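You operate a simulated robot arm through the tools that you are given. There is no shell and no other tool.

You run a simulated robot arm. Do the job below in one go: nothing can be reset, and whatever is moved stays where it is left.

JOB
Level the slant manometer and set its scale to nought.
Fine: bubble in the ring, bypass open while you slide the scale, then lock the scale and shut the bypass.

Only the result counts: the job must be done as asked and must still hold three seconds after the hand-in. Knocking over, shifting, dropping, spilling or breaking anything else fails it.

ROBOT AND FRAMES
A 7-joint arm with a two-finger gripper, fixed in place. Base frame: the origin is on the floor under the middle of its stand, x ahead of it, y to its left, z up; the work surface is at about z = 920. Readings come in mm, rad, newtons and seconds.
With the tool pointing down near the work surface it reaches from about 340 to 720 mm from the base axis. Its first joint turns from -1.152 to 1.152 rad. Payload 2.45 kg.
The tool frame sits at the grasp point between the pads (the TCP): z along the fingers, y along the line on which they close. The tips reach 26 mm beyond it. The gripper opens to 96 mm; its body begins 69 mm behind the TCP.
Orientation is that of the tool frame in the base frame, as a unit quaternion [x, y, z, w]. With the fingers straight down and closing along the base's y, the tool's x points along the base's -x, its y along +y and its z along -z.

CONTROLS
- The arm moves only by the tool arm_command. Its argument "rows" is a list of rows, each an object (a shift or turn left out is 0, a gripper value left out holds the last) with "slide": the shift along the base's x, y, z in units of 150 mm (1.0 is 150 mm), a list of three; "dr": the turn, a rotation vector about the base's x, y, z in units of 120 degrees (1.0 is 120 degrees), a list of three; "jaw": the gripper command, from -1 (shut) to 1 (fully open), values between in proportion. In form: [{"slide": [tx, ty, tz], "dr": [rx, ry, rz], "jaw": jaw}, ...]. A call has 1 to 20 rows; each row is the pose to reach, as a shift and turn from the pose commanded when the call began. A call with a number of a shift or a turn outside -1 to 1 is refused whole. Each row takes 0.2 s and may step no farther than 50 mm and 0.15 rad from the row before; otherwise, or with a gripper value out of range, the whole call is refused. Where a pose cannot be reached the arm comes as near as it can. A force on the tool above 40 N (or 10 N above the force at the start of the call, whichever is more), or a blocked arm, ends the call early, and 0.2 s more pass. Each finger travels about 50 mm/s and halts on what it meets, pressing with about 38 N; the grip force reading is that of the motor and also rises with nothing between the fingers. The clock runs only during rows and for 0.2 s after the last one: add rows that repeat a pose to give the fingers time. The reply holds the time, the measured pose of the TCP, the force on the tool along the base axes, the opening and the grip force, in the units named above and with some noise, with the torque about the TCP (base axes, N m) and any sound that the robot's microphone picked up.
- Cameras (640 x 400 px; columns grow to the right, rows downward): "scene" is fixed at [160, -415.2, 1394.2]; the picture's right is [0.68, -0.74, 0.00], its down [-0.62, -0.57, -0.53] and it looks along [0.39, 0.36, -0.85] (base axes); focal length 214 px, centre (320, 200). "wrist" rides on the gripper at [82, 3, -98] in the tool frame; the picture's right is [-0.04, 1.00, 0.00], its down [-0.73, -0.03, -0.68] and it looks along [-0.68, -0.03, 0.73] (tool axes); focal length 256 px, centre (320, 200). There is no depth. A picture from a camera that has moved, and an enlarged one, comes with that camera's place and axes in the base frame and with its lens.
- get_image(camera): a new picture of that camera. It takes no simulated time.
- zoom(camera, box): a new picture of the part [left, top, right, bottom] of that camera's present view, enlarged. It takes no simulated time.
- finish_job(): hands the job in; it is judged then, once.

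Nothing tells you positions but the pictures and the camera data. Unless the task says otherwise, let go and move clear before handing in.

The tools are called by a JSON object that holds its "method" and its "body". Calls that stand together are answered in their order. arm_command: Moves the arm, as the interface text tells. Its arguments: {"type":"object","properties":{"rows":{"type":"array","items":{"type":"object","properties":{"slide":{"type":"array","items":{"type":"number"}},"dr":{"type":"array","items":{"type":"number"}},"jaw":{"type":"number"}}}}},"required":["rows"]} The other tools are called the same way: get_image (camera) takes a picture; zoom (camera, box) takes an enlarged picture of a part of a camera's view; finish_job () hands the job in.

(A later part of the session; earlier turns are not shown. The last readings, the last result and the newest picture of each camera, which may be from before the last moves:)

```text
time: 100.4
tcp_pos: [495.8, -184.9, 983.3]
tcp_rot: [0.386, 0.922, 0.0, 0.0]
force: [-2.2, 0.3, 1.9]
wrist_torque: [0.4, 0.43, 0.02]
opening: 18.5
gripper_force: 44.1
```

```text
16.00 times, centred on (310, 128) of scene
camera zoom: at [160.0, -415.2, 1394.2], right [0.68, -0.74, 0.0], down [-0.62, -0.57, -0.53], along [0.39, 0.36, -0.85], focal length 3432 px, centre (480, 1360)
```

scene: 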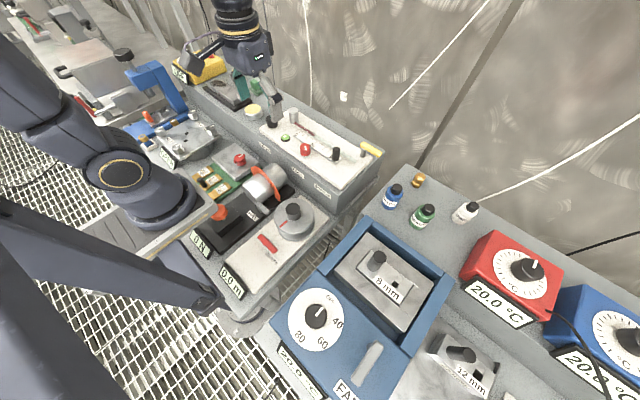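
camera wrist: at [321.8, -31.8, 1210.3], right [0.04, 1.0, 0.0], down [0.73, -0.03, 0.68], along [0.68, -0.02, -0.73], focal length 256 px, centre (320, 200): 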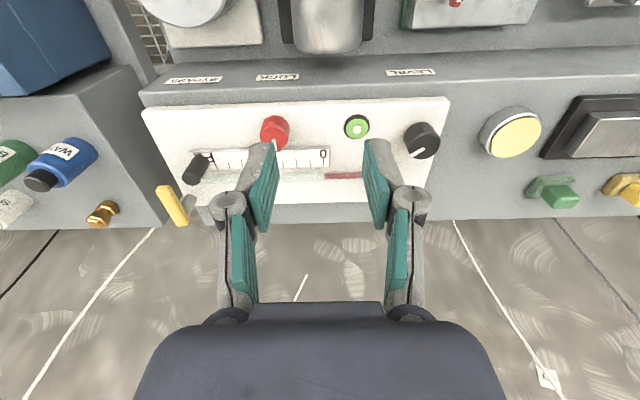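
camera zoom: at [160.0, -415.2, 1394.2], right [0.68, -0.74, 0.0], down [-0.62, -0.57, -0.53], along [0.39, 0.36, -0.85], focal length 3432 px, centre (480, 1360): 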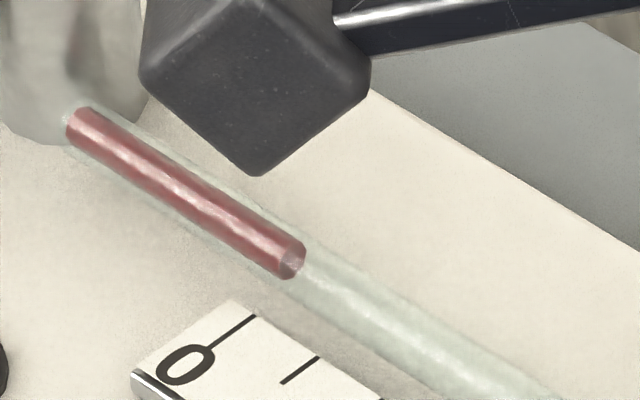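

The scale moved 1.3 mm with almost no force, so it is not locked yet and the check was worthwhile. I'll put it back while I hold the handle, then look closely at the lock knob's angle.

{"method": "arm_command", "body": {"rows": [{"slide": [0, 0.004, 0]}, {"slide": [0, 0.009, 0]}, {"slide": [0, 0.009, 0]}]}}

{"method": "zoom", "body": {"camera": "scene", "box": [295, 115, 325, 140]}}

{"method": "zoom", "body": {"camera": "scene", "box": [290, 135, 325, 160]}}

```text
time: 101.2
tcp_pos: [495.8, -183.6, 984.2]
tcp_rot: [0.386, 0.923, 0.0, 0.0]
force: [-6.0, -0.7, -0.3]
wrist_torque: [-0.32, -0.13, 0.03]
opening: 18.7
gripper_force: 43.7
```

```text
16.00 times, centred on (310, 128) of scene
camera zoom: at [159.9, -415.2, 1394.2], right [0.68, -0.74, 0.0], down [-0.62, -0.57, -0.53], along [0.39, 0.36, -0.85], focal length 3432 px, centre (480, 1360)
```

zoom: 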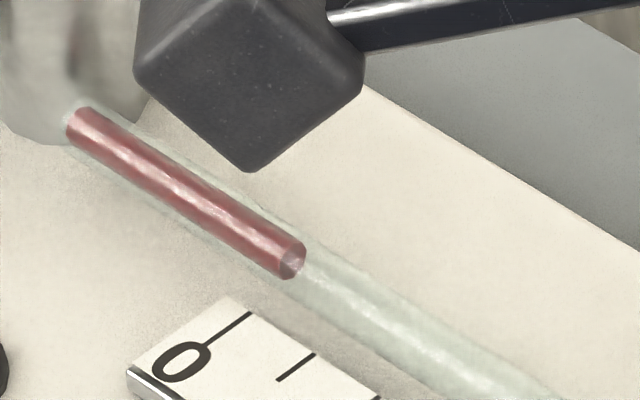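

```text
16.00 times, centred on (308, 148) of scene
camera zoom: at [159.9, -415.2, 1394.2], right [0.68, -0.74, 0.0], down [-0.62, -0.57, -0.53], along [0.39, 0.36, -0.85], focal length 3432 px, centre (520, 1040)
```

zoom: 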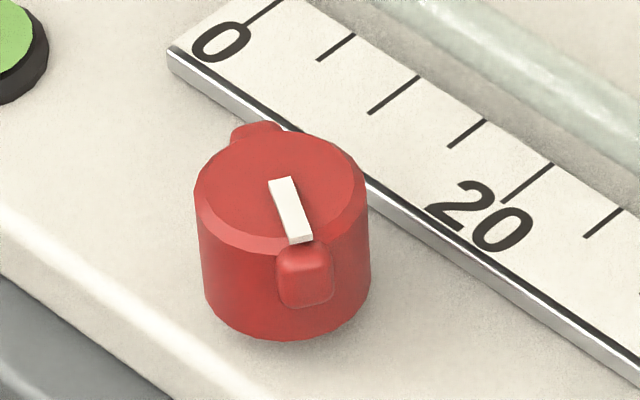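

The scale is back on zero, but the lock knob sits about 1° short of its original angle, so it may not have fully engaged. I'll release, then re-tighten it clockwise more firmly.

{"method": "arm_command", "body": {"rows": [{"jaw": -0.5}, {"jaw": -0.2}, {"jaw": 0.0}, {"jaw": 0.1}, {"slide": [0, 0, 0.2]}, {"slide": [0, 0, 0.42]}, {"slide": [-0.08, 0.15, 0.42], "dr": [0, 0, 0.06]}, {"slide": [-0.16, 0.3, 0.42], "dr": [0, 0, 0.12]}, {"slide": [-0.24, 0.45, 0.42], "dr": [0, 0, 0.18]}, {"slide": [-0.28, 0.58, 0.42], "dr": [0, 0, 0.24]}, {"slide": [-0.28, 0.65, 0.42], "dr": [0, 0, 0.31]}, {"slide": [-0.28, 0.65, 0.42], "dr": [0, 0, 0.38]}, {"slide": [-0.28, 0.65, 0.42], "dr": [0, 0, 0.45]}, {"slide": [-0.28, 0.65, 0.42], "dr": [0, 0, 0.52]}, {"slide": [-0.28, 0.65, 0.42], "dr": [0, 0, 0.59]}, {"slide": [-0.28, 0.65, 0.42], "dr": [0, 0, 0.66]}, {"slide": [-0.28, 0.65, 0.42], "dr": [0, 0, 0.73]}, {"slide": [-0.28, 0.65, 0.42], "dr": [0, 0, 0.8]}, {"slide": [-0.28, 0.65, 0.42], "dr": [0, 0, 0.87]}, {"slide": [-0.28, 0.65, 0.42], "dr": [0, 0, 0.87]}]}}

{"method": "get_image", "body": {"camera": "wrist"}}

{"method": "zoom", "body": {"camera": "scene", "box": [295, 115, 325, 140]}}

```text
time: 105.4
tcp_pos: [454.6, -86.8, 1047.4]
tcp_rot: [-0.494, 0.87, -0.001, 0.0]
force: [-1.0, 0.2, 0.5]
wrist_torque: [-0.02, 0.01, 0.03]
opening: 53.2
gripper_force: 0.0
```

```text
taken
camera wrist: at [409.9, -154.8, 1145.5], right [-0.84, 0.55, 0.0], down [0.4, 0.61, 0.68], along [0.37, 0.57, -0.73], focal length 256 px, centre (320, 200)
```

wrist: 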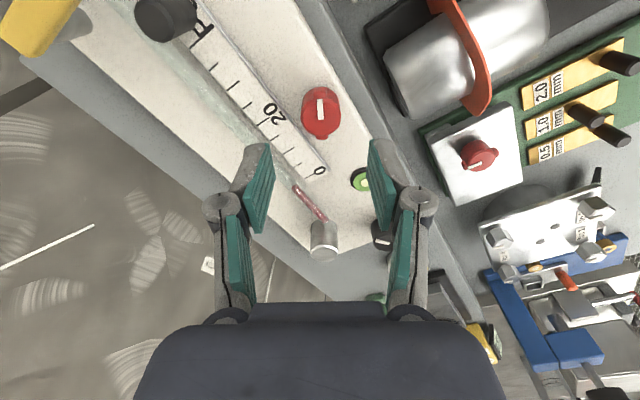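

```text
16.00 times, centred on (310, 128) of scene
camera zoom: at [160.0, -415.2, 1394.2], right [0.68, -0.74, 0.0], down [-0.62, -0.57, -0.53], along [0.39, 0.36, -0.85], focal length 3432 px, centre (480, 1360)
```

zoom: 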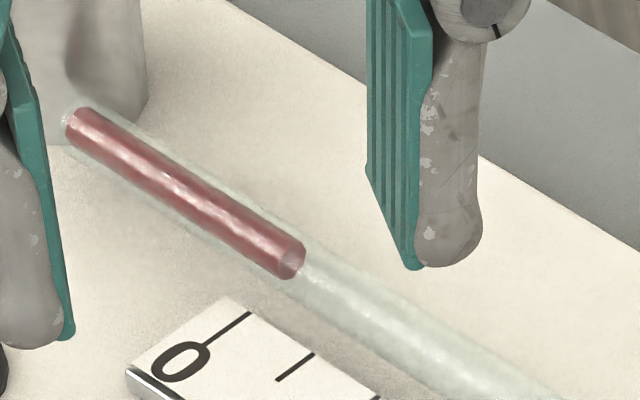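

{"method": "arm_command", "body": {"rows": [{"slide": [0.002, 0.005, 0], "dr": [0, 0, 0.067]}, {"slide": [0.002, 0.005, -0.15], "dr": [0, 0, 0.133]}, {"slide": [0.002, 0.005, -0.3], "dr": [0, 0, 0.133]}, {"slide": [0.002, 0.005, -0.42], "dr": [0, 0, 0.133]}, {"slide": [0.002, 0.005, -0.482], "dr": [0, 0, 0.133]}, {"slide": [0.002, 0.005, -0.482], "dr": [0, 0, 0.133]}, {"slide": [0.002, 0.005, -0.482], "dr": [0, 0, 0.133], "jaw": -0.1}, {"slide": [0.002, 0.005, -0.482], "dr": [0, 0, 0.133], "jaw": -0.5}, {"slide": [0.002, 0.005, -0.482], "dr": [0, 0, 0.133], "jaw": -0.9}, {"slide": [0.002, 0.005, -0.482], "dr": [0, 0, 0.133], "jaw": -0.9}]}}

{"method": "zoom", "body": {"camera": "wrist", "box": [160, 50, 480, 250]}}

```text
time: 107.6
tcp_pos: [456.1, -85.6, 973.9]
tcp_rot: [-0.608, 0.794, 0.0, 0.0]
force: [-0.9, -0.4, -2.4]
wrist_torque: [-0.01, 0.02, -0.02]
opening: 29.1
gripper_force: 45.1
```

```text
2.00 times, centred on (320, 150) of wrist
camera zoom: at [430.3, -163.7, 1072.7], right [-0.95, 0.3, 0.0], down [0.22, 0.7, 0.68], along [0.2, 0.65, -0.73], focal length 512 px, centre (320, 300)
```

zoom: 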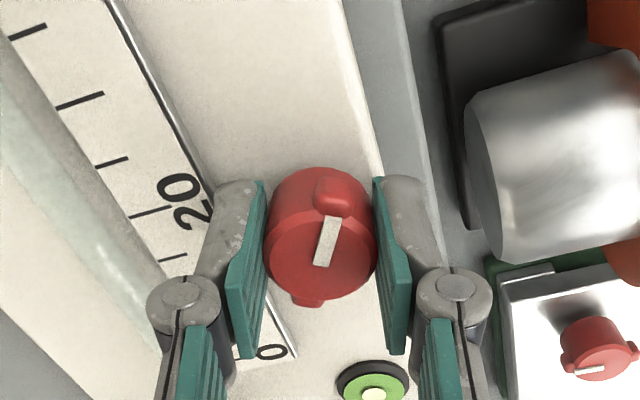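

{"method": "arm_command", "body": {"rows": [{"dr": [0, 0, -0.04]}, {"dr": [0, 0, -0.08]}, {"dr": [0, 0, -0.12]}, {"dr": [0, 0, -0.16]}, {"dr": [0, 0, -0.16]}]}}

{"method": "zoom", "body": {"camera": "wrist", "box": [160, 50, 480, 250]}}

{"method": "zoom", "body": {"camera": "scene", "box": [290, 135, 325, 160]}}

```text
time: 108.8
tcp_pos: [454.5, -84.4, 974.5]
tcp_rot: [-0.467, 0.884, 0.001, 0.0]
force: [-3.9, 0.6, -0.1]
wrist_torque: [-0.09, 0.22, 0.43]
opening: 29.4
gripper_force: 44.8
```

```text
2.00 times, centred on (320, 150) of wrist
camera zoom: at [405.7, -151.3, 1072.9], right [-0.8, 0.6, 0.0], down [0.44, 0.59, 0.68], along [0.4, 0.55, -0.73], focal length 512 px, centre (320, 300)
```

zoom: 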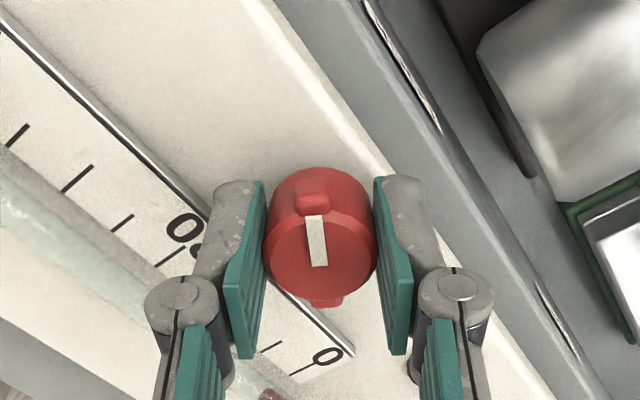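

```text
16.00 times, centred on (308, 148) of scene
camera zoom: at [159.9, -415.1, 1394.2], right [0.68, -0.74, 0.0], down [-0.62, -0.57, -0.53], along [0.39, 0.36, -0.85], focal length 3432 px, centre (520, 1040)
```

zoom: 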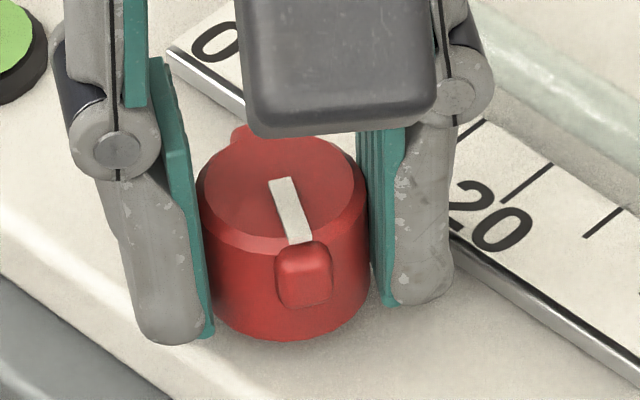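

{"method": "arm_command", "body": {"rows": [{"jaw": -0.4}, {"jaw": 0.0}, {"jaw": 0.1}, {"slide": [0, 0, 0.2]}, {"slide": [0, 0, 0.45]}, {"slide": [0, 0, 0.48]}]}}

{"method": "zoom", "body": {"camera": "scene", "box": [290, 135, 325, 160]}}

{"method": "get_image", "body": {"camera": "wrist"}}

```text
time: 110.2
tcp_pos: [455.5, -86.0, 1047.4]
tcp_rot: [-0.467, 0.884, 0.0, 0.0]
force: [0.1, 0.8, 0.1]
wrist_torque: [-0.02, 0.0, -0.02]
opening: 53.2
gripper_force: 0.1
```

```text
16.00 times, centred on (308, 148) of scene
camera zoom: at [160.0, -415.2, 1394.2], right [0.68, -0.74, 0.0], down [-0.62, -0.57, -0.53], along [0.39, 0.36, -0.85], focal length 3432 px, centre (520, 1040)
```

zoom: 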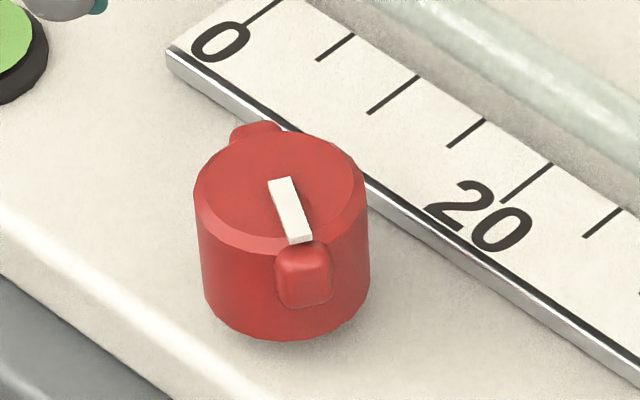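

```text
taken
camera wrist: at [405.9, -151.8, 1145.4], right [-0.8, 0.6, 0.0], down [0.44, 0.59, 0.68], along [0.4, 0.55, -0.73], focal length 256 px, centre (320, 200)
```

wrist: 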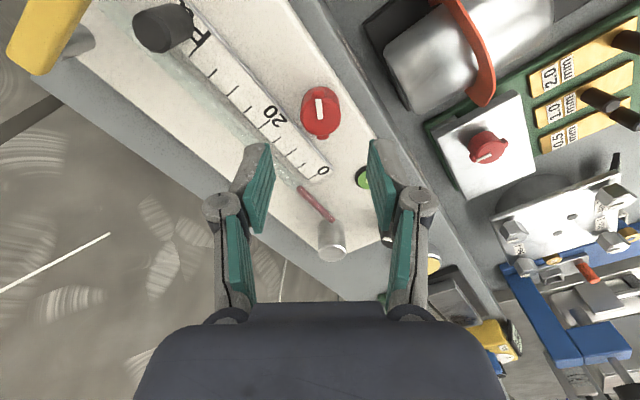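

The knob is now exactly at its original angle, against its stop. I'll go back to the handle and repeat the gentle hold test.

{"method": "arm_command", "body": {"rows": [{"slide": [0, 0, 0.05], "dr": [0, 0, -0.07], "jaw": 0.0}, {"slide": [0.02, -0.05, 0.05], "dr": [0, 0, -0.14]}, {"slide": [0.04, -0.1, 0.05], "dr": [0, 0, -0.21]}, {"slide": [0.06, -0.15, 0.05], "dr": [0, 0, -0.28]}, {"slide": [0.08, -0.2, 0.05], "dr": [0, 0, -0.35]}, {"slide": [0.11, -0.27, 0.05], "dr": [0, 0, -0.42]}, {"slide": [0.14, -0.34, 0.03], "dr": [0, 0, -0.49]}, {"slide": [0.18, -0.42, 0.02], "dr": [0, 0, -0.56]}, {"slide": [0.22, -0.5, 0.0], "dr": [0, 0, -0.63]}, {"slide": [0.25, -0.58, 0.0], "dr": [0, 0, -0.7]}, {"slide": [0.278, -0.654, 0.0], "dr": [0, 0, -0.77]}, {"slide": [0.278, -0.654, 0.0], "dr": [0, 0, -0.84]}, {"slide": [0.278, -0.654, 0.0], "dr": [0, 0, -0.842]}, {"slide": [0.278, -0.654, -0.2], "dr": [0, 0, -0.842]}, {"slide": [0.278, -0.654, -0.35], "dr": [0, 0, -0.842]}, {"slide": [0.278, -0.654, -0.42], "dr": [0, 0, -0.842]}, {"slide": [0.278, -0.654, -0.42], "dr": [0, 0, -0.842]}]}}

{"method": "zoom", "body": {"camera": "wrist", "box": [160, 50, 480, 250]}}

{"method": "zoom", "body": {"camera": "scene", "box": [295, 115, 325, 140]}}

```text
time: 113.8
tcp_pos: [496.7, -184.4, 982.9]
tcp_rot: [0.385, 0.923, 0.0, 0.0]
force: [0.4, -0.4, -0.2]
wrist_torque: [0.01, -0.02, -0.01]
opening: 48.0
gripper_force: 0.1
```

```text
2.00 times, centred on (320, 150) of wrist
camera zoom: at [441.5, -123.4, 1081.4], right [0.74, 0.67, 0.0], down [0.5, -0.54, 0.68], along [0.46, -0.5, -0.73], focal length 512 px, centre (320, 300)
```

zoom: 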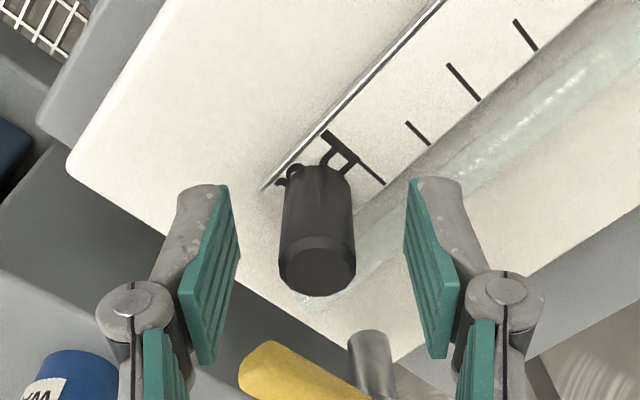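

```text
16.00 times, centred on (310, 128) of scene
camera zoom: at [160.0, -415.2, 1394.2], right [0.68, -0.74, 0.0], down [-0.62, -0.57, -0.53], along [0.39, 0.36, -0.85], focal length 3432 px, centre (480, 1360)
```

zoom: 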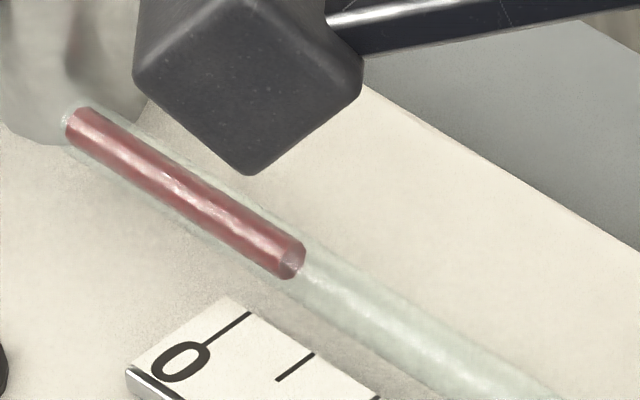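

{"method": "arm_command", "body": {"rows": [{"jaw": -0.3}, {"jaw": -0.5}, {"jaw": -0.7}, {"jaw": -0.7}, {"jaw": -0.7}]}}

{"method": "zoom", "body": {"camera": "scene", "box": [295, 115, 325, 140]}}

```text
time: 115.0
tcp_pos: [496.1, -183.3, 983.5]
tcp_rot: [0.385, 0.923, 0.0, 0.0]
force: [-4.7, -0.8, 0.5]
wrist_torque: [-0.2, -0.11, 0.0]
opening: 18.8
gripper_force: 43.9
```

```text
16.00 times, centred on (310, 128) of scene
camera zoom: at [159.9, -415.2, 1394.2], right [0.68, -0.74, 0.0], down [-0.62, -0.57, -0.53], along [0.39, 0.36, -0.85], focal length 3432 px, centre (480, 1360)
```

zoom: 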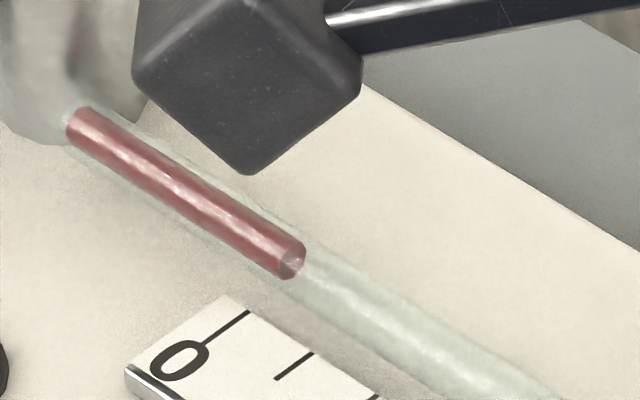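

{"method": "arm_command", "body": {"rows": [{"slide": [0, -0.005, 0]}, {"slide": [0, -0.009, 0]}, {"slide": [0, -0.009, 0]}]}}

{"method": "zoom", "body": {"camera": "scene", "box": [295, 115, 325, 140]}}

```text
time: 115.8
tcp_pos: [497.1, -185.0, 982.0]
tcp_rot: [0.385, 0.923, 0.0, -0.001]
force: [-2.3, 1.0, -8.6]
wrist_torque: [0.01, 0.05, 0.07]
opening: 18.6
gripper_force: 44.3
```

```text
16.00 times, centred on (310, 128) of scene
camera zoom: at [160.1, -415.2, 1394.1], right [0.68, -0.74, 0.0], down [-0.62, -0.57, -0.53], along [0.39, 0.36, -0.85], focal length 3432 px, centre (480, 1360)
```

zoom: 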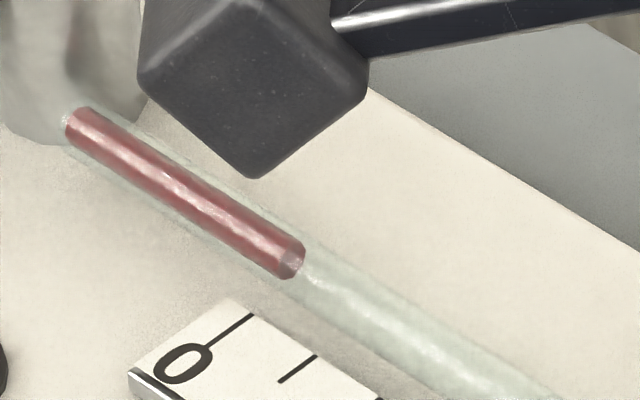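

The scale still moves at this stop with little force, so I need to find which end of the lock knob really holds. I'll do a quicker 15 mm slide here to measure the drag, and compare it at the other end later.

{"method": "arm_command", "body": {"rows": [{"slide": [0, 0.1, 0.004]}]}}

{"method": "zoom", "body": {"camera": "scene", "box": [280, 100, 390, 180]}}

{"method": "zoom", "body": {"camera": "wrist", "box": [160, 50, 480, 250]}}

```text
time: 116.2
tcp_pos: [495.3, -172.5, 984.0]
tcp_rot: [0.386, 0.923, -0.002, 0.0]
force: [-2.3, -16.0, -18.2]
wrist_torque: [-1.12, -0.68, -0.02]
opening: 18.6
gripper_force: 43.5
```

```text
5.00 times, centred on (335, 140) of scene
camera zoom: at [160.2, -415.7, 1394.0], right [0.68, -0.74, 0.0], down [-0.62, -0.57, -0.53], along [0.39, 0.36, -0.85], focal length 1072 px, centre (245, 500)
```

zoom: 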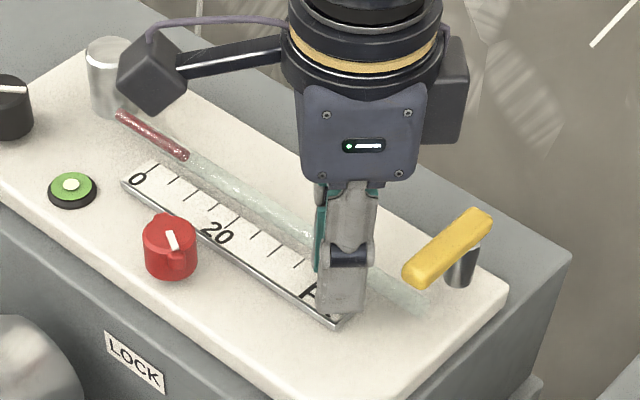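

```text
2.00 times, centred on (320, 150) of wrist
camera zoom: at [440.9, -111.8, 1081.9], right [0.74, 0.67, 0.0], down [0.49, -0.54, 0.68], along [0.46, -0.5, -0.73], focal length 512 px, centre (320, 300)
```

zoom: 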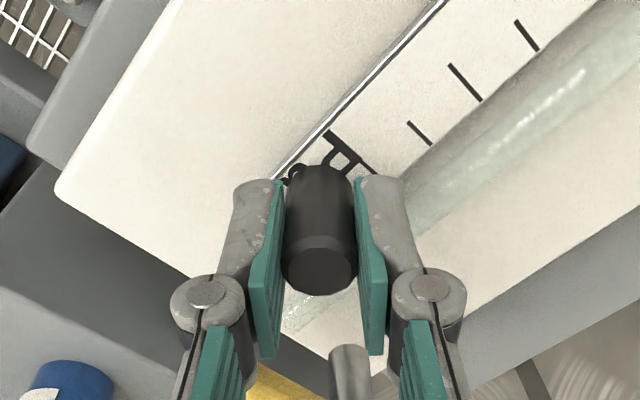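

{"method": "arm_command", "body": {"rows": [{"slide": [0, 0, 0]}]}}

{"method": "arm_command", "body": {"rows": [{"slide": [0, 0, 0]}, {"slide": [0, 0, 0]}, {"slide": [0, 0, 0]}]}}

```text
time: 116.6
tcp_pos: [495.7, -168.0, 983.9]
tcp_rot: [0.384, 0.924, 0.002, -0.002]
force: [-6.5, -0.2, -10.0]
wrist_torque: [-0.72, -0.54, -0.07]
opening: 18.6
gripper_force: 44.0
```

```text
time: 117.4
tcp_pos: [495.2, -169.9, 983.1]
tcp_rot: [0.385, 0.923, 0.001, -0.001]
force: [-5.5, 1.9, -5.0]
wrist_torque: [0.97, 0.99, 0.08]
opening: 18.7
gripper_force: 43.8
```

{"method": "arm_command", "body": {"rows": [{"slide": [0, -0.1, 0.0]}]}}

{"method": "arm_command", "body": {"rows": [{"slide": [0, 0, 0]}, {"slide": [0, 0, 0]}, {"slide": [0, 0, 0]}]}}

{"method": "zoom", "body": {"camera": "scene", "box": [295, 115, 325, 140]}}

```text
time: 117.8
tcp_pos: [496.4, -182.7, 983.2]
tcp_rot: [0.384, 0.923, 0.0, -0.001]
force: [-6.2, 15.9, -0.3]
wrist_torque: [1.23, 0.95, 0.04]
opening: 18.6
gripper_force: 43.7
```

```text
time: 118.6
tcp_pos: [495.8, -186.5, 983.3]
tcp_rot: [0.386, 0.922, -0.002, 0.001]
force: [-7.5, -1.4, -10.9]
wrist_torque: [-0.91, -0.61, -0.03]
opening: 18.4
gripper_force: 43.4
```

```text
16.00 times, centred on (310, 128) of scene
camera zoom: at [160.0, -415.2, 1394.1], right [0.68, -0.74, 0.0], down [-0.62, -0.57, -0.53], along [0.39, 0.36, -0.85], focal length 3432 px, centre (480, 1360)
```

zoom: 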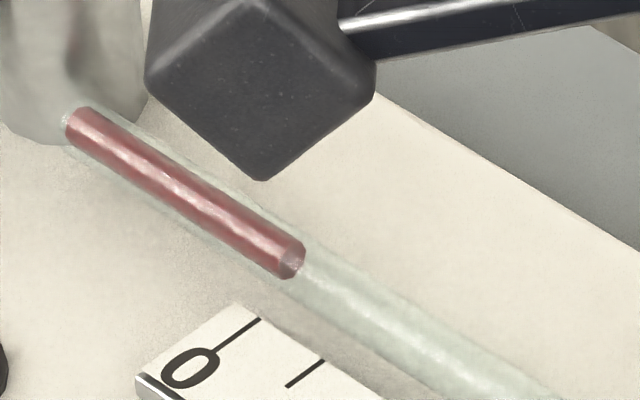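

{"method": "arm_command", "body": {"rows": [{"jaw": -0.5}, {"jaw": -0.2}, {"jaw": 0.0}, {"jaw": 0.1}, {"slide": [0, 0, 0.2]}, {"slide": [0, 0, 0.42]}, {"slide": [-0.06, 0.14, 0.42], "dr": [0, 0, -0.06]}, {"slide": [-0.12, 0.28, 0.42], "dr": [0, 0, -0.12]}, {"slide": [-0.18, 0.42, 0.42], "dr": [0, 0, -0.18]}, {"slide": [-0.24, 0.56, 0.42], "dr": [0, 0, -0.24]}, {"slide": [-0.278, 0.663, 0.42], "dr": [0, 0, -0.3]}, {"slide": [-0.278, 0.663, 0.42], "dr": [0, 0, -0.36]}, {"slide": [-0.278, 0.663, 0.3], "dr": [0, 0, -0.372]}, {"slide": [-0.278, 0.663, 0.1], "dr": [0, 0, -0.372]}, {"slide": [-0.278, 0.663, -0.03], "dr": [0, 0, -0.372]}, {"slide": [-0.278, 0.663, -0.062], "dr": [0, 0, -0.372]}, {"slide": [-0.278, 0.663, -0.062], "dr": [0, 0, -0.372]}]}}

{"method": "zoom", "body": {"camera": "wrist", "box": [160, 50, 480, 250]}}

{"method": "zoom", "body": {"camera": "scene", "box": [260, 100, 390, 190]}}

```text
time: 122.2
tcp_pos: [455.0, -85.5, 973.9]
tcp_rot: [0.706, 0.708, 0.0, -0.001]
force: [-0.8, 0.4, -0.2]
wrist_torque: [-0.02, -0.01, 0.05]
opening: 52.8
gripper_force: 0.0
```

```text
2.00 times, centred on (320, 150) of wrist
camera zoom: at [457.5, -3.5, 1072.8], right [1.0, -0.04, 0.0], down [-0.03, -0.73, 0.68], along [-0.03, -0.68, -0.73], focal length 512 px, centre (320, 300)
```

zoom: 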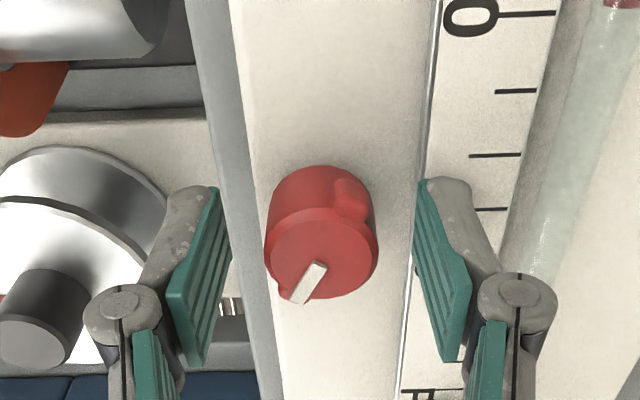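

```text
4.44 times, centred on (325, 145) of scene
camera zoom: at [160.0, -415.2, 1394.2], right [0.68, -0.74, 0.0], down [-0.62, -0.57, -0.53], along [0.39, 0.36, -0.85], focal length 953 px, centre (298, 444)
```

zoom: 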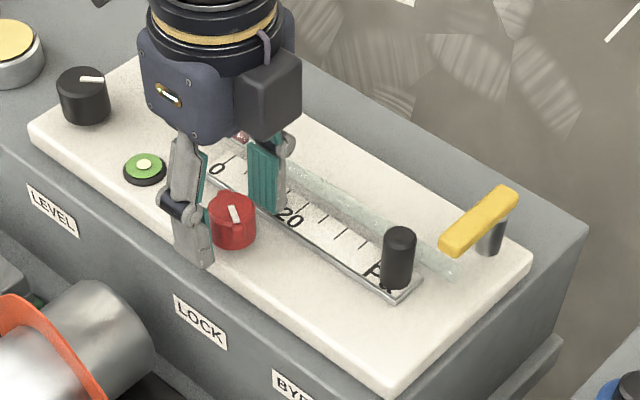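

{"method": "arm_command", "body": {"rows": [{"jaw": -0.1}, {"jaw": -0.5}, {"jaw": -0.7}, {"jaw": -0.7}, {"dr": [0, 0, 0.0625]}, {"dr": [0, 0, 0.125]}, {"dr": [0, 0, 0.1875]}, {"dr": [0, 0, 0.25]}, {"dr": [0, 0, 0.3125]}, {"dr": [0, 0, 0.375]}, {"dr": [0, 0, 0.4375]}, {"dr": [0, 0, 0.5]}, {"dr": [0, 0, 0.5]}]}}

```text
time: 125.0
tcp_pos: [455.7, -83.5, 974.1]
tcp_rot: [0.257, 0.966, 0.0, -0.002]
force: [0.2, 2.9, -13.8]
wrist_torque: [0.06, -0.07, -0.01]
opening: 29.6
gripper_force: 45.0
```

{"method": "arm_command", "body": {"rows": [{"slide": [0, 0.003, -0.004], "dr": [0, 0, 0.0625]}, {"slide": [0, 0.003, -0.004], "dr": [0, 0, 0.125]}, {"slide": [0, 0.003, -0.004], "dr": [0, 0, 0.1875]}, {"slide": [0, 0.003, -0.004], "dr": [0, 0, 0.25]}, {"slide": [0, 0.003, -0.004], "dr": [0, 0, 0.3125]}, {"slide": [0, 0.003, -0.004], "dr": [0, 0, 0.375]}, {"slide": [0, 0.003, -0.004], "dr": [0, 0, 0.4375]}, {"slide": [0, 0.003, -0.004], "dr": [0, 0, 0.5]}, {"slide": [0, 0.003, -0.004], "dr": [0, 0, 0.56]}, {"slide": [0, 0.003, -0.004], "dr": [0, 0, 0.56]}]}}

{"method": "zoom", "body": {"camera": "wrist", "box": [160, 50, 480, 250]}}

```text
time: 127.2
tcp_pos: [456.4, -85.0, 974.5]
tcp_rot: [-0.32, 0.947, -0.001, 0.001]
force: [1.2, 3.6, 5.6]
wrist_torque: [0.36, -0.44, -0.34]
opening: 29.2
gripper_force: 45.6
```

```text
2.00 times, centred on (320, 150) of wrist
camera zoom: at [388.5, -131.6, 1072.5], right [-0.58, 0.82, 0.0], down [0.6, 0.42, 0.68], along [0.56, 0.39, -0.73], focal length 512 px, centre (320, 300)
```

zoom: 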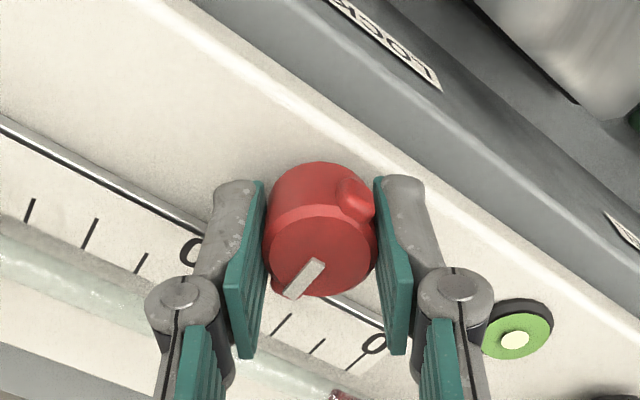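

{"method": "arm_command", "body": {"rows": [{"jaw": -0.3}, {"jaw": 0.0}, {"jaw": 0.05}, {"slide": [0, 0, 0.2]}, {"slide": [0, 0, 0.45], "dr": [0, 0, -0.07]}, {"slide": [0.03, -0.08, 0.48], "dr": [0, 0, -0.14]}, {"slide": [0.06, -0.16, 0.48], "dr": [0, 0, -0.21]}, {"slide": [0.1, -0.26, 0.48], "dr": [0, 0, -0.28]}, {"slide": [0.14, -0.36, 0.48], "dr": [0, 0, -0.35]}, {"slide": [0.18, -0.46, 0.48], "dr": [0, 0, -0.42]}, {"slide": [0.22, -0.56, 0.48], "dr": [0, 0, -0.49]}, {"slide": [0.26, -0.64, 0.48], "dr": [0, 0, -0.56]}, {"slide": [0.278, -0.674, 0.48], "dr": [0, 0, -0.63]}, {"slide": [0.278, -0.674, 0.48], "dr": [0, 0, -0.687]}, {"slide": [0.278, -0.674, 0.3], "dr": [0, 0, -0.687]}, {"slide": [0.278, -0.674, 0.12], "dr": [0, 0, -0.687]}, {"slide": [0.278, -0.674, 0.062], "dr": [0, 0, -0.687]}, {"slide": [0.278, -0.674, 0.062], "dr": [0, 0, -0.687]}]}}

{"method": "zoom", "body": {"camera": "wrist", "box": [160, 50, 480, 250]}}

{"method": "zoom", "body": {"camera": "scene", "box": [280, 100, 390, 180]}}

```text
time: 131.0
tcp_pos: [497.8, -184.6, 982.9]
tcp_rot: [0.384, 0.923, 0.0, 0.0]
force: [-0.2, -0.3, -0.2]
wrist_torque: [-0.01, 0.0, 0.05]
opening: 50.4
gripper_force: 0.1
```

```text
2.00 times, centred on (320, 150) of wrist
camera zoom: at [440.8, -126.1, 1081.6], right [0.74, 0.68, 0.0], down [0.5, -0.54, 0.68], along [0.46, -0.5, -0.73], focal length 512 px, centre (320, 300)
```

zoom: 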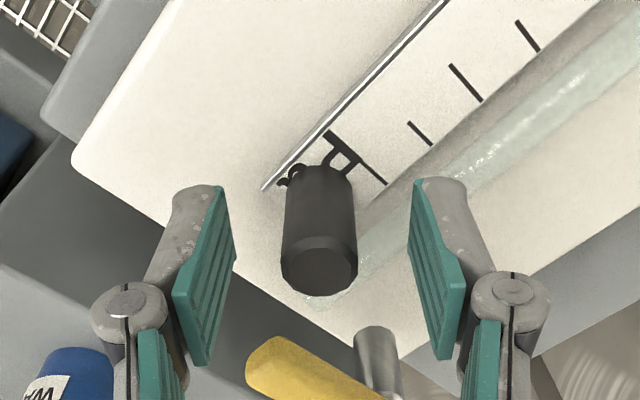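

```text
5.00 times, centred on (335, 140) of scene
camera zoom: at [160.0, -415.2, 1394.2], right [0.68, -0.74, 0.0], down [-0.62, -0.57, -0.53], along [0.39, 0.36, -0.85], focal length 1072 px, centre (245, 500)
```

zoom: 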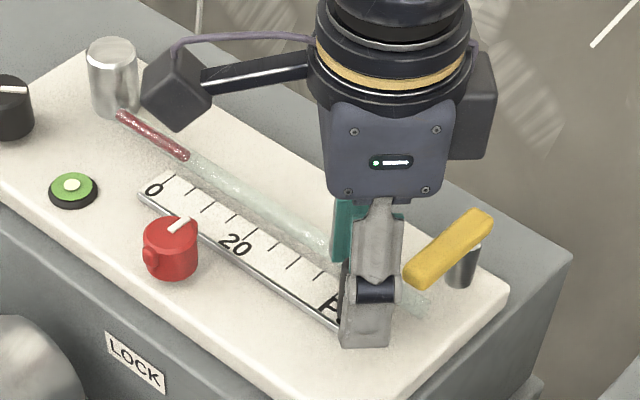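

Now the same quick slide test with the knob at the counter-clockwise end: grip, then one 15 mm step.

{"method": "arm_command", "body": {"rows": [{"jaw": -0.3}, {"jaw": -0.5}, {"jaw": -0.7}, {"jaw": -0.7}, {"jaw": -0.7}]}}

{"method": "arm_command", "body": {"rows": [{"slide": [0, 0.1, 0]}]}}

{"method": "arm_command", "body": {"rows": [{"slide": [0, 0, 0]}, {"slide": [0, 0, 0]}, {"slide": [0, 0, 0]}]}}

{"method": "arm_command", "body": {"rows": [{"slide": [0, -0.1, 0]}]}}

{"method": "arm_command", "body": {"rows": [{"slide": [0, 0, 0]}, {"slide": [0, 0, 0]}, {"slide": [0, 0, 0]}]}}

```text
time: 132.2
tcp_pos: [496.2, -186.1, 982.9]
tcp_rot: [0.384, 0.923, 0.0, 0.0]
force: [-0.4, 0.7, -0.5]
wrist_torque: [0.0, 0.01, -0.01]
opening: 18.7
gripper_force: 44.0
```

```text
time: 132.6
tcp_pos: [495.9, -172.0, 983.7]
tcp_rot: [0.384, 0.923, 0.0, 0.001]
force: [-1.6, -0.2, -2.0]
wrist_torque: [-0.36, -0.26, 0.01]
opening: 18.7
gripper_force: 44.0
```

```text
time: 133.4
tcp_pos: [496.4, -171.3, 983.3]
tcp_rot: [0.384, 0.924, 0.0, -0.002]
force: [-2.1, -0.3, -2.7]
wrist_torque: [-0.11, -0.07, 0.0]
opening: 18.5
gripper_force: 43.9
```

```text
time: 133.8
tcp_pos: [495.9, -186.6, 984.3]
tcp_rot: [0.384, 0.923, 0.001, -0.001]
force: [-4.6, 1.2, -0.4]
wrist_torque: [0.11, 0.22, 0.03]
opening: 18.7
gripper_force: 44.0
```

```text
time: 134.6
tcp_pos: [496.9, -186.1, 982.7]
tcp_rot: [0.384, 0.923, 0.0, 0.001]
force: [-6.5, -0.2, 1.2]
wrist_torque: [0.14, 0.32, 0.05]
opening: 18.4
gripper_force: 44.0
```

This settles it. At the clockwise end the same slide met about 16 N of drag and lagged 2.5 mm, while here it is free at about 1 N, so clockwise is the locked end and counter-clockwise is free. I'll now re-zero with the knob free and the bypass still open.

{"method": "arm_command", "body": {"rows": [{"slide": [0.003, 0.006, 0]}, {"slide": [0.003, 0.012, 0]}, {"slide": [0.003, 0.017, 0]}, {"slide": [0.003, 0.017, 0]}, {"slide": [0.003, 0.017, 0]}]}}

{"method": "zoom", "body": {"camera": "scene", "box": [295, 115, 325, 140]}}

```text
time: 135.8
tcp_pos: [495.2, -184.0, 982.2]
tcp_rot: [0.385, 0.923, 0.0, -0.001]
force: [-12.1, -0.3, -4.2]
wrist_torque: [-0.27, 0.02, -0.01]
opening: 18.8
gripper_force: 43.6
```

```text
16.00 times, centred on (310, 128) of scene
camera zoom: at [159.8, -415.2, 1394.2], right [0.68, -0.74, 0.0], down [-0.62, -0.57, -0.53], along [0.39, 0.36, -0.85], focal length 3432 px, centre (480, 1360)
```

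zoom: 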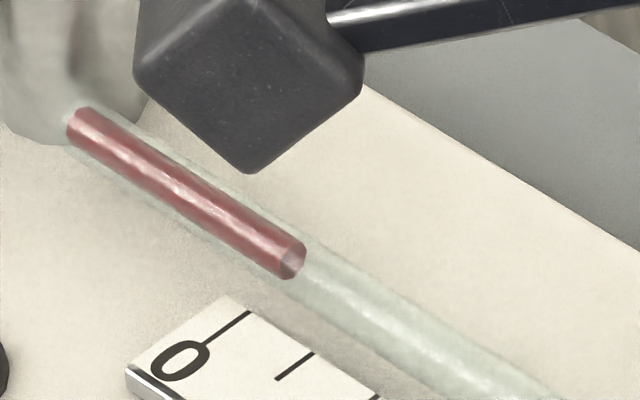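

{"method": "arm_command", "body": {"rows": [{"slide": [-0.007, -0.0005, 0]}, {"slide": [-0.007, -0.0005, 0]}, {"slide": [-0.007, -0.0005, 0], "jaw": -0.5}, {"slide": [-0.007, -0.0005, 0], "jaw": -0.2}, {"slide": [-0.007, 0, 0], "jaw": 0.0}, {"slide": [-0.007, 0, 0], "jaw": 0.0}, {"slide": [-0.007, 0, 0.2]}, {"slide": [0, 0, 0.45]}, {"slide": [-0.1, 0.1, 0.65], "dr": [0, 0, 0.06]}, {"slide": [-0.25, 0.25, 0.85], "dr": [0, 0, 0.12]}, {"slide": [-0.4, 0.4, 0.85], "dr": [0, 0, 0.18]}, {"slide": [-0.55, 0.6, 0.85], "dr": [0, 0, 0.24]}, {"slide": [-0.6, 0.8, 0.85], "dr": [0, 0, 0.3]}, {"slide": [-0.62, 1.0, 0.85], "dr": [0, 0, 0.36]}, {"slide": [-0.62, 1.0, 0.85], "dr": [0, 0, 0.378]}, {"slide": [-0.62, 1.0, 0.85], "dr": [0, 0, 0.378]}]}}

{"method": "zoom", "body": {"camera": "wrist", "box": [314, 150, 334, 182]}}

{"method": "zoom", "body": {"camera": "scene", "box": [295, 115, 325, 140]}}

{"method": "zoom", "body": {"camera": "wrist", "box": [335, 105, 379, 145]}}

```text
time: 139.2
tcp_pos: [403.7, -34.2, 1111.5]
tcp_rot: [-0.003, 1.0, 0.0, 0.0]
force: [0.3, 0.5, 0.0]
wrist_torque: [-0.01, 0.01, 0.0]
opening: 48.0
gripper_force: 0.0
```

```text
12.50 times, centred on (324, 166) of wrist
camera zoom: at [321.8, -30.5, 1210.2], right [0.04, 1.0, 0.0], down [0.73, -0.03, 0.68], along [0.68, -0.02, -0.73], focal length 3200 px, centre (270, 625)
```

zoom: 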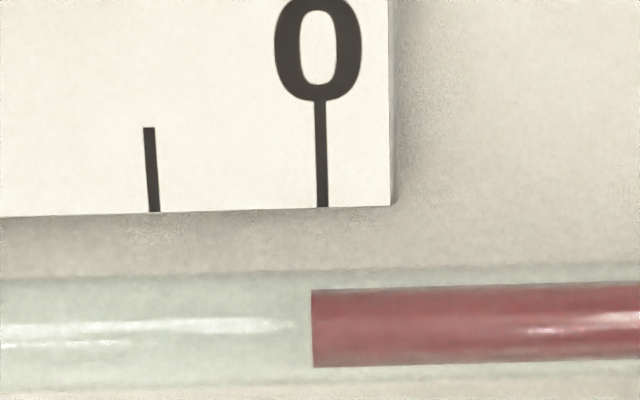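

```text
16.00 times, centred on (310, 128) of scene
camera zoom: at [160.0, -415.1, 1394.2], right [0.68, -0.74, 0.0], down [-0.62, -0.57, -0.53], along [0.39, 0.36, -0.85], focal length 3432 px, centre (480, 1360)
```

zoom: 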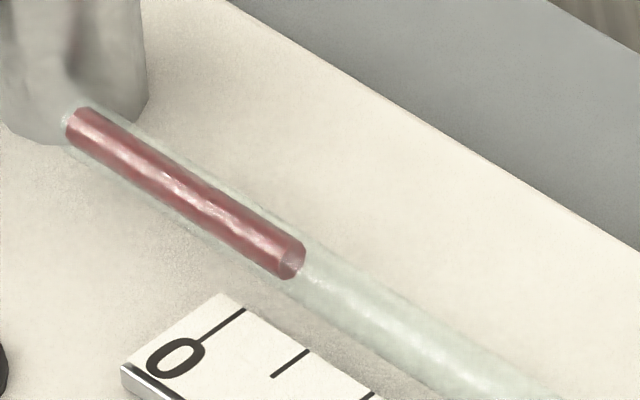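

```text
10.00 times, centred on (357, 125) of wrist
camera zoom: at [321.8, -30.5, 1210.2], right [0.04, 1.0, 0.0], down [0.73, -0.03, 0.68], along [0.68, -0.02, -0.73], focal length 2560 px, centre (-50, 950)
```

zoom: 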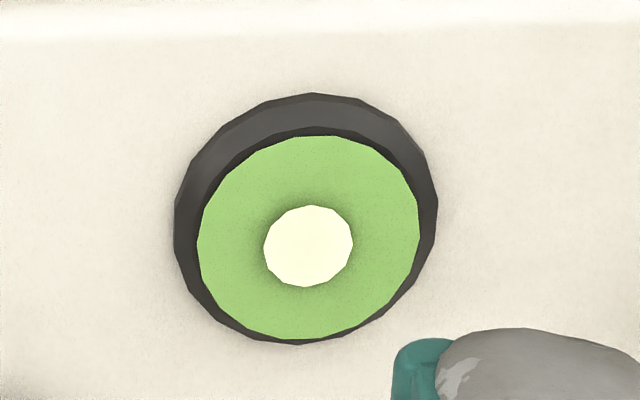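

Releasing the diagonal grip kicked the free scale about 1.3 mm towards +y. I'll regrip with the fingers closing along x, so opening them can't push it along its slide, and nudge it -1.3 mm.

{"method": "arm_command", "body": {"rows": [{"slide": [0.05, -0.15, 0], "dr": [0, 0, -0.0685]}, {"slide": [0.1, -0.3, 0], "dr": [0, 0, -0.137]}, {"slide": [0.15, -0.45, 0], "dr": [0, 0, -0.2055]}, {"slide": [0.25, -0.6, 0], "dr": [0, 0, -0.274]}, {"slide": [0.35, -0.72, -0.05], "dr": [0, 0, -0.3425]}, {"slide": [0.45, -0.84, -0.1], "dr": [0, 0, -0.411]}, {"slide": [0.55, -0.93, -0.2], "dr": [0, 0, -0.4795]}, {"slide": [0.625, -0.993, -0.3], "dr": [0, 0, -0.548]}, {"slide": [0.625, -0.993, -0.4], "dr": [0, 0, -0.6165]}, {"slide": [0.625, -0.993, -0.43], "dr": [0, 0, -0.685]}, {"slide": [0.625, -0.993, -0.43], "dr": [0, 0, -0.753]}, {"slide": [0.625, -0.993, -0.43], "dr": [0, 0, -0.753]}]}}

{"method": "zoom", "body": {"camera": "wrist", "box": [160, 50, 480, 250]}}

{"method": "zoom", "body": {"camera": "scene", "box": [280, 100, 390, 180]}}

```text
time: 141.8
tcp_pos: [498.1, -182.7, 1047.3]
tcp_rot: [0.708, 0.706, 0.0, -0.001]
force: [0.4, -0.4, -0.3]
wrist_torque: [-0.03, 0.0, 0.0]
opening: 47.9
gripper_force: 0.2
```

```text
2.00 times, centred on (320, 150) of wrist
camera zoom: at [501.5, -100.8, 1145.1], right [1.0, -0.04, 0.0], down [-0.03, -0.73, 0.68], along [-0.03, -0.68, -0.73], focal length 512 px, centre (320, 300)
```

zoom: 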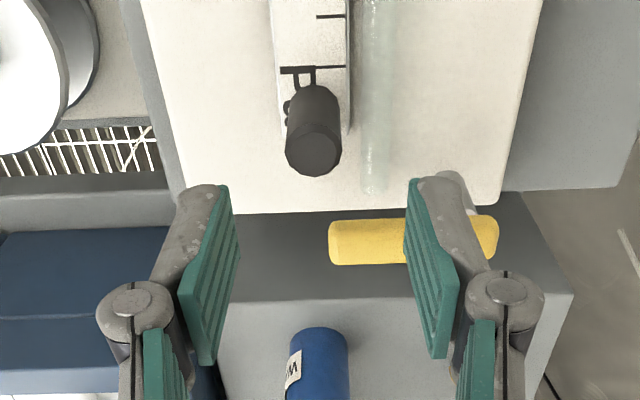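

```text
5.00 times, centred on (335, 140) of scene
camera zoom: at [160.0, -415.2, 1394.2], right [0.68, -0.74, 0.0], down [-0.62, -0.57, -0.53], along [0.39, 0.36, -0.85], focal length 1072 px, centre (245, 500)
```

zoom: 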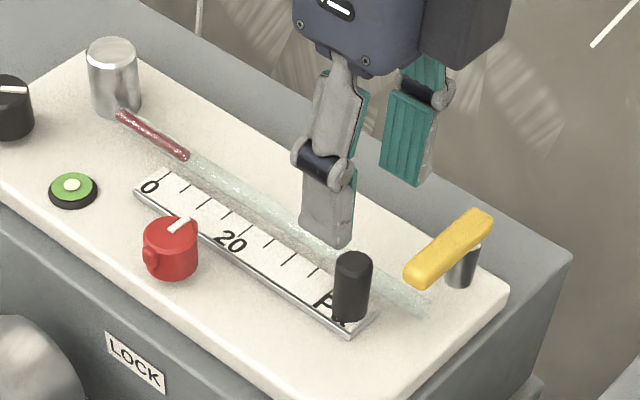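

{"method": "arm_command", "body": {"rows": [{"slide": [0, 0, -0.13]}, {"slide": [0, 0, -0.26]}, {"slide": [0, 0, -0.36]}, {"slide": [0, 0, -0.393]}, {"slide": [0, 0, -0.393]}, {"slide": [0, 0, -0.393], "jaw": -0.3}, {"slide": [0, 0, -0.393], "jaw": -0.5}, {"slide": [0, 0, -0.393], "jaw": -0.7}, {"slide": [0, 0, -0.393], "jaw": -0.7}, {"slide": [0, 0, -0.393], "jaw": -0.7}]}}

{"method": "zoom", "body": {"camera": "scene", "box": [295, 115, 325, 140]}}

{"method": "zoom", "body": {"camera": "scene", "box": [280, 100, 390, 180]}}

{"method": "get_image", "body": {"camera": "wrist"}}

```text
time: 144.0
tcp_pos: [496.4, -182.9, 987.3]
tcp_rot: [0.708, 0.706, 0.0, -0.002]
force: [-15.8, -0.6, 1.5]
wrist_torque: [0.01, 0.39, -0.01]
opening: 19.2
gripper_force: 44.1
```

```text
16.00 times, centred on (310, 128) of scene
camera zoom: at [159.6, -415.1, 1394.2], right [0.68, -0.74, 0.0], down [-0.62, -0.57, -0.53], along [0.39, 0.36, -0.85], focal length 3432 px, centre (480, 1360)
```

zoom: 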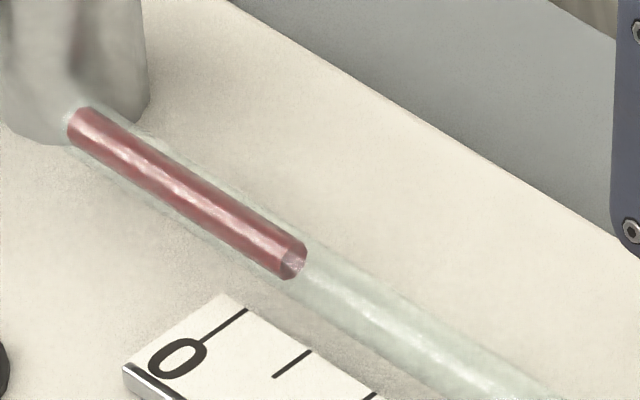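

```text
5.00 times, centred on (335, 140) of scene
camera zoom: at [159.6, -415.1, 1394.2], right [0.68, -0.74, 0.0], down [-0.62, -0.57, -0.53], along [0.39, 0.36, -0.85], focal length 1072 px, centre (245, 500)
```

zoom: 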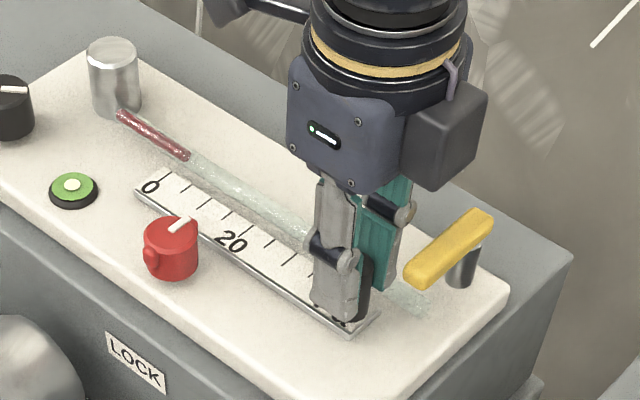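

```text
taken
camera wrist: at [499.7, -101.1, 1085.5], right [1.0, -0.04, 0.0], down [-0.03, -0.73, 0.68], along [-0.03, -0.68, -0.73], focal length 256 px, centre (320, 200)
```

wrist: 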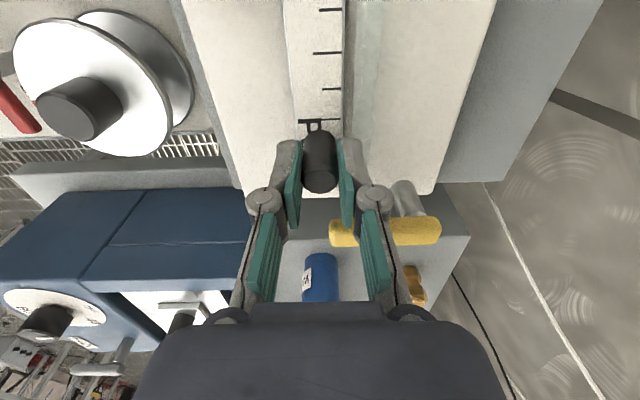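

{"method": "arm_command", "body": {"rows": [{"slide": [-0.01, 0, 0]}, {"slide": [-0.01, 0, 0]}, {"slide": [-0.01, -0.004, 0]}, {"slide": [-0.01, -0.0087, 0]}, {"slide": [-0.01, -0.0087, 0]}, {"slide": [-0.01, -0.0087, 0]}]}}

{"method": "zoom", "body": {"camera": "scene", "box": [295, 115, 325, 140]}}

```text
time: 145.4
tcp_pos: [496.0, -183.1, 987.0]
tcp_rot: [0.708, 0.706, 0.0, 0.0]
force: [-9.6, 0.6, -15.6]
wrist_torque: [0.08, 0.21, 0.01]
opening: 18.9
gripper_force: 43.8
```

```text
16.00 times, centred on (310, 128) of scene
camera zoom: at [160.0, -415.2, 1394.1], right [0.68, -0.74, 0.0], down [-0.62, -0.57, -0.53], along [0.39, 0.36, -0.85], focal length 3432 px, centre (480, 1360)
```

zoom: 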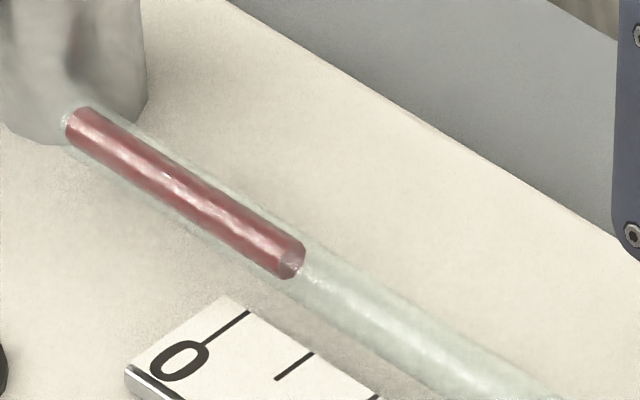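

{"method": "arm_command", "body": {"rows": [{"slide": [-0.006, -0.001, 0]}, {"slide": [-0.006, -0.001, 0]}, {"slide": [-0.006, -0.001, 0], "jaw": -0.5}, {"slide": [-0.006, -0.001, 0], "jaw": -0.3}, {"slide": [-0.006, -0.001, 0], "jaw": 0.0}, {"slide": [-0.006, -0.001, 0], "jaw": 0.0}, {"slide": [-0.006, -0.001, 0.15], "jaw": 0.0}, {"slide": [-0.006, -0.001, 0.4], "jaw": 0.0}, {"slide": [-0.006, -0.001, 0.4], "jaw": 0.0}]}}

{"method": "zoom", "body": {"camera": "scene", "box": [295, 115, 325, 140]}}

```text
time: 147.4
tcp_pos: [495.9, -183.8, 1049.1]
tcp_rot: [0.708, 0.706, 0.0, -0.001]
force: [0.4, 0.6, -1.1]
wrist_torque: [-0.03, 0.01, 0.01]
opening: 47.8
gripper_force: 0.1
```

```text
16.00 times, centred on (310, 128) of scene
camera zoom: at [160.0, -415.2, 1394.2], right [0.68, -0.74, 0.0], down [-0.62, -0.57, -0.53], along [0.39, 0.36, -0.85], focal length 3432 px, centre (480, 1360)
```

zoom: 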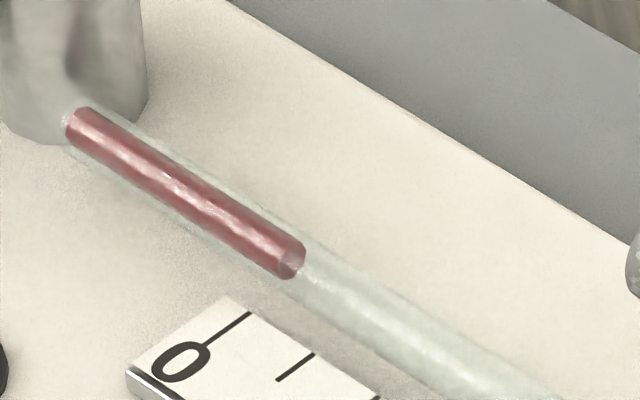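

The scale is back at the reference pixels with no kick on release. I'll check from the wrist view.

{"method": "arm_command", "body": {"rows": [{"slide": [-0.05, 0.08, 0.1], "dr": [0, 0, 0.068]}, {"slide": [-0.1, 0.16, 0.2], "dr": [0, 0, 0.136]}, {"slide": [-0.16, 0.25, 0.3], "dr": [0, 0, 0.204]}, {"slide": [-0.22, 0.35, 0.4], "dr": [0, 0, 0.272]}, {"slide": [-0.28, 0.45, 0.423], "dr": [0, 0, 0.34]}, {"slide": [-0.34, 0.55, 0.423], "dr": [0, 0, 0.408]}, {"slide": [-0.4, 0.65, 0.423], "dr": [0, 0, 0.476]}, {"slide": [-0.46, 0.75, 0.423], "dr": [0, 0, 0.544]}, {"slide": [-0.52, 0.85, 0.423], "dr": [0, 0, 0.612]}, {"slide": [-0.58, 0.95, 0.423], "dr": [0, 0, 0.68]}, {"slide": [-0.609, 1.0, 0.423], "dr": [0, 0, 0.75]}, {"slide": [-0.609, 1.0, 0.423], "dr": [0, 0, 0.75]}]}}

{"method": "zoom", "body": {"camera": "wrist", "box": [314, 150, 334, 182]}}

{"method": "zoom", "body": {"camera": "scene", "box": [260, 100, 390, 190]}}

```text
time: 150.0
tcp_pos: [403.8, -33.4, 1111.0]
tcp_rot: [0.0, 1.0, 0.001, 0.0]
force: [-0.4, 1.3, 0.7]
wrist_torque: [-0.01, 0.0, 0.01]
opening: 48.0
gripper_force: 0.0
```

```text
12.50 times, centred on (324, 166) of wrist
camera zoom: at [322.7, -29.7, 1209.4], right [0.04, 1.0, 0.0], down [0.73, -0.03, 0.68], along [0.68, -0.03, -0.73], focal length 3200 px, centre (270, 625)
```

zoom: 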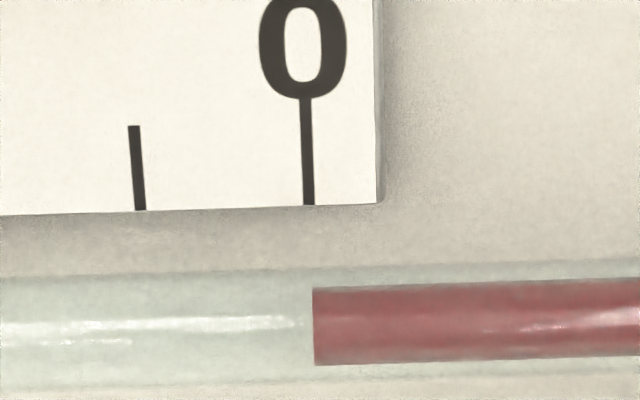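

```text
4.44 times, centred on (325, 145) of scene
camera zoom: at [160.0, -415.1, 1394.2], right [0.68, -0.74, 0.0], down [-0.62, -0.57, -0.53], along [0.39, 0.36, -0.85], focal length 953 px, centre (298, 444)
```

zoom: 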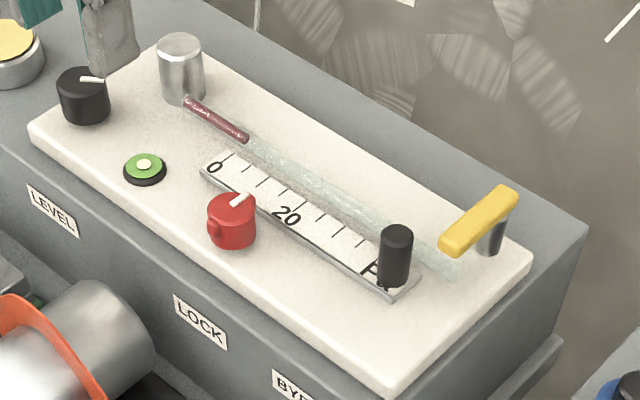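

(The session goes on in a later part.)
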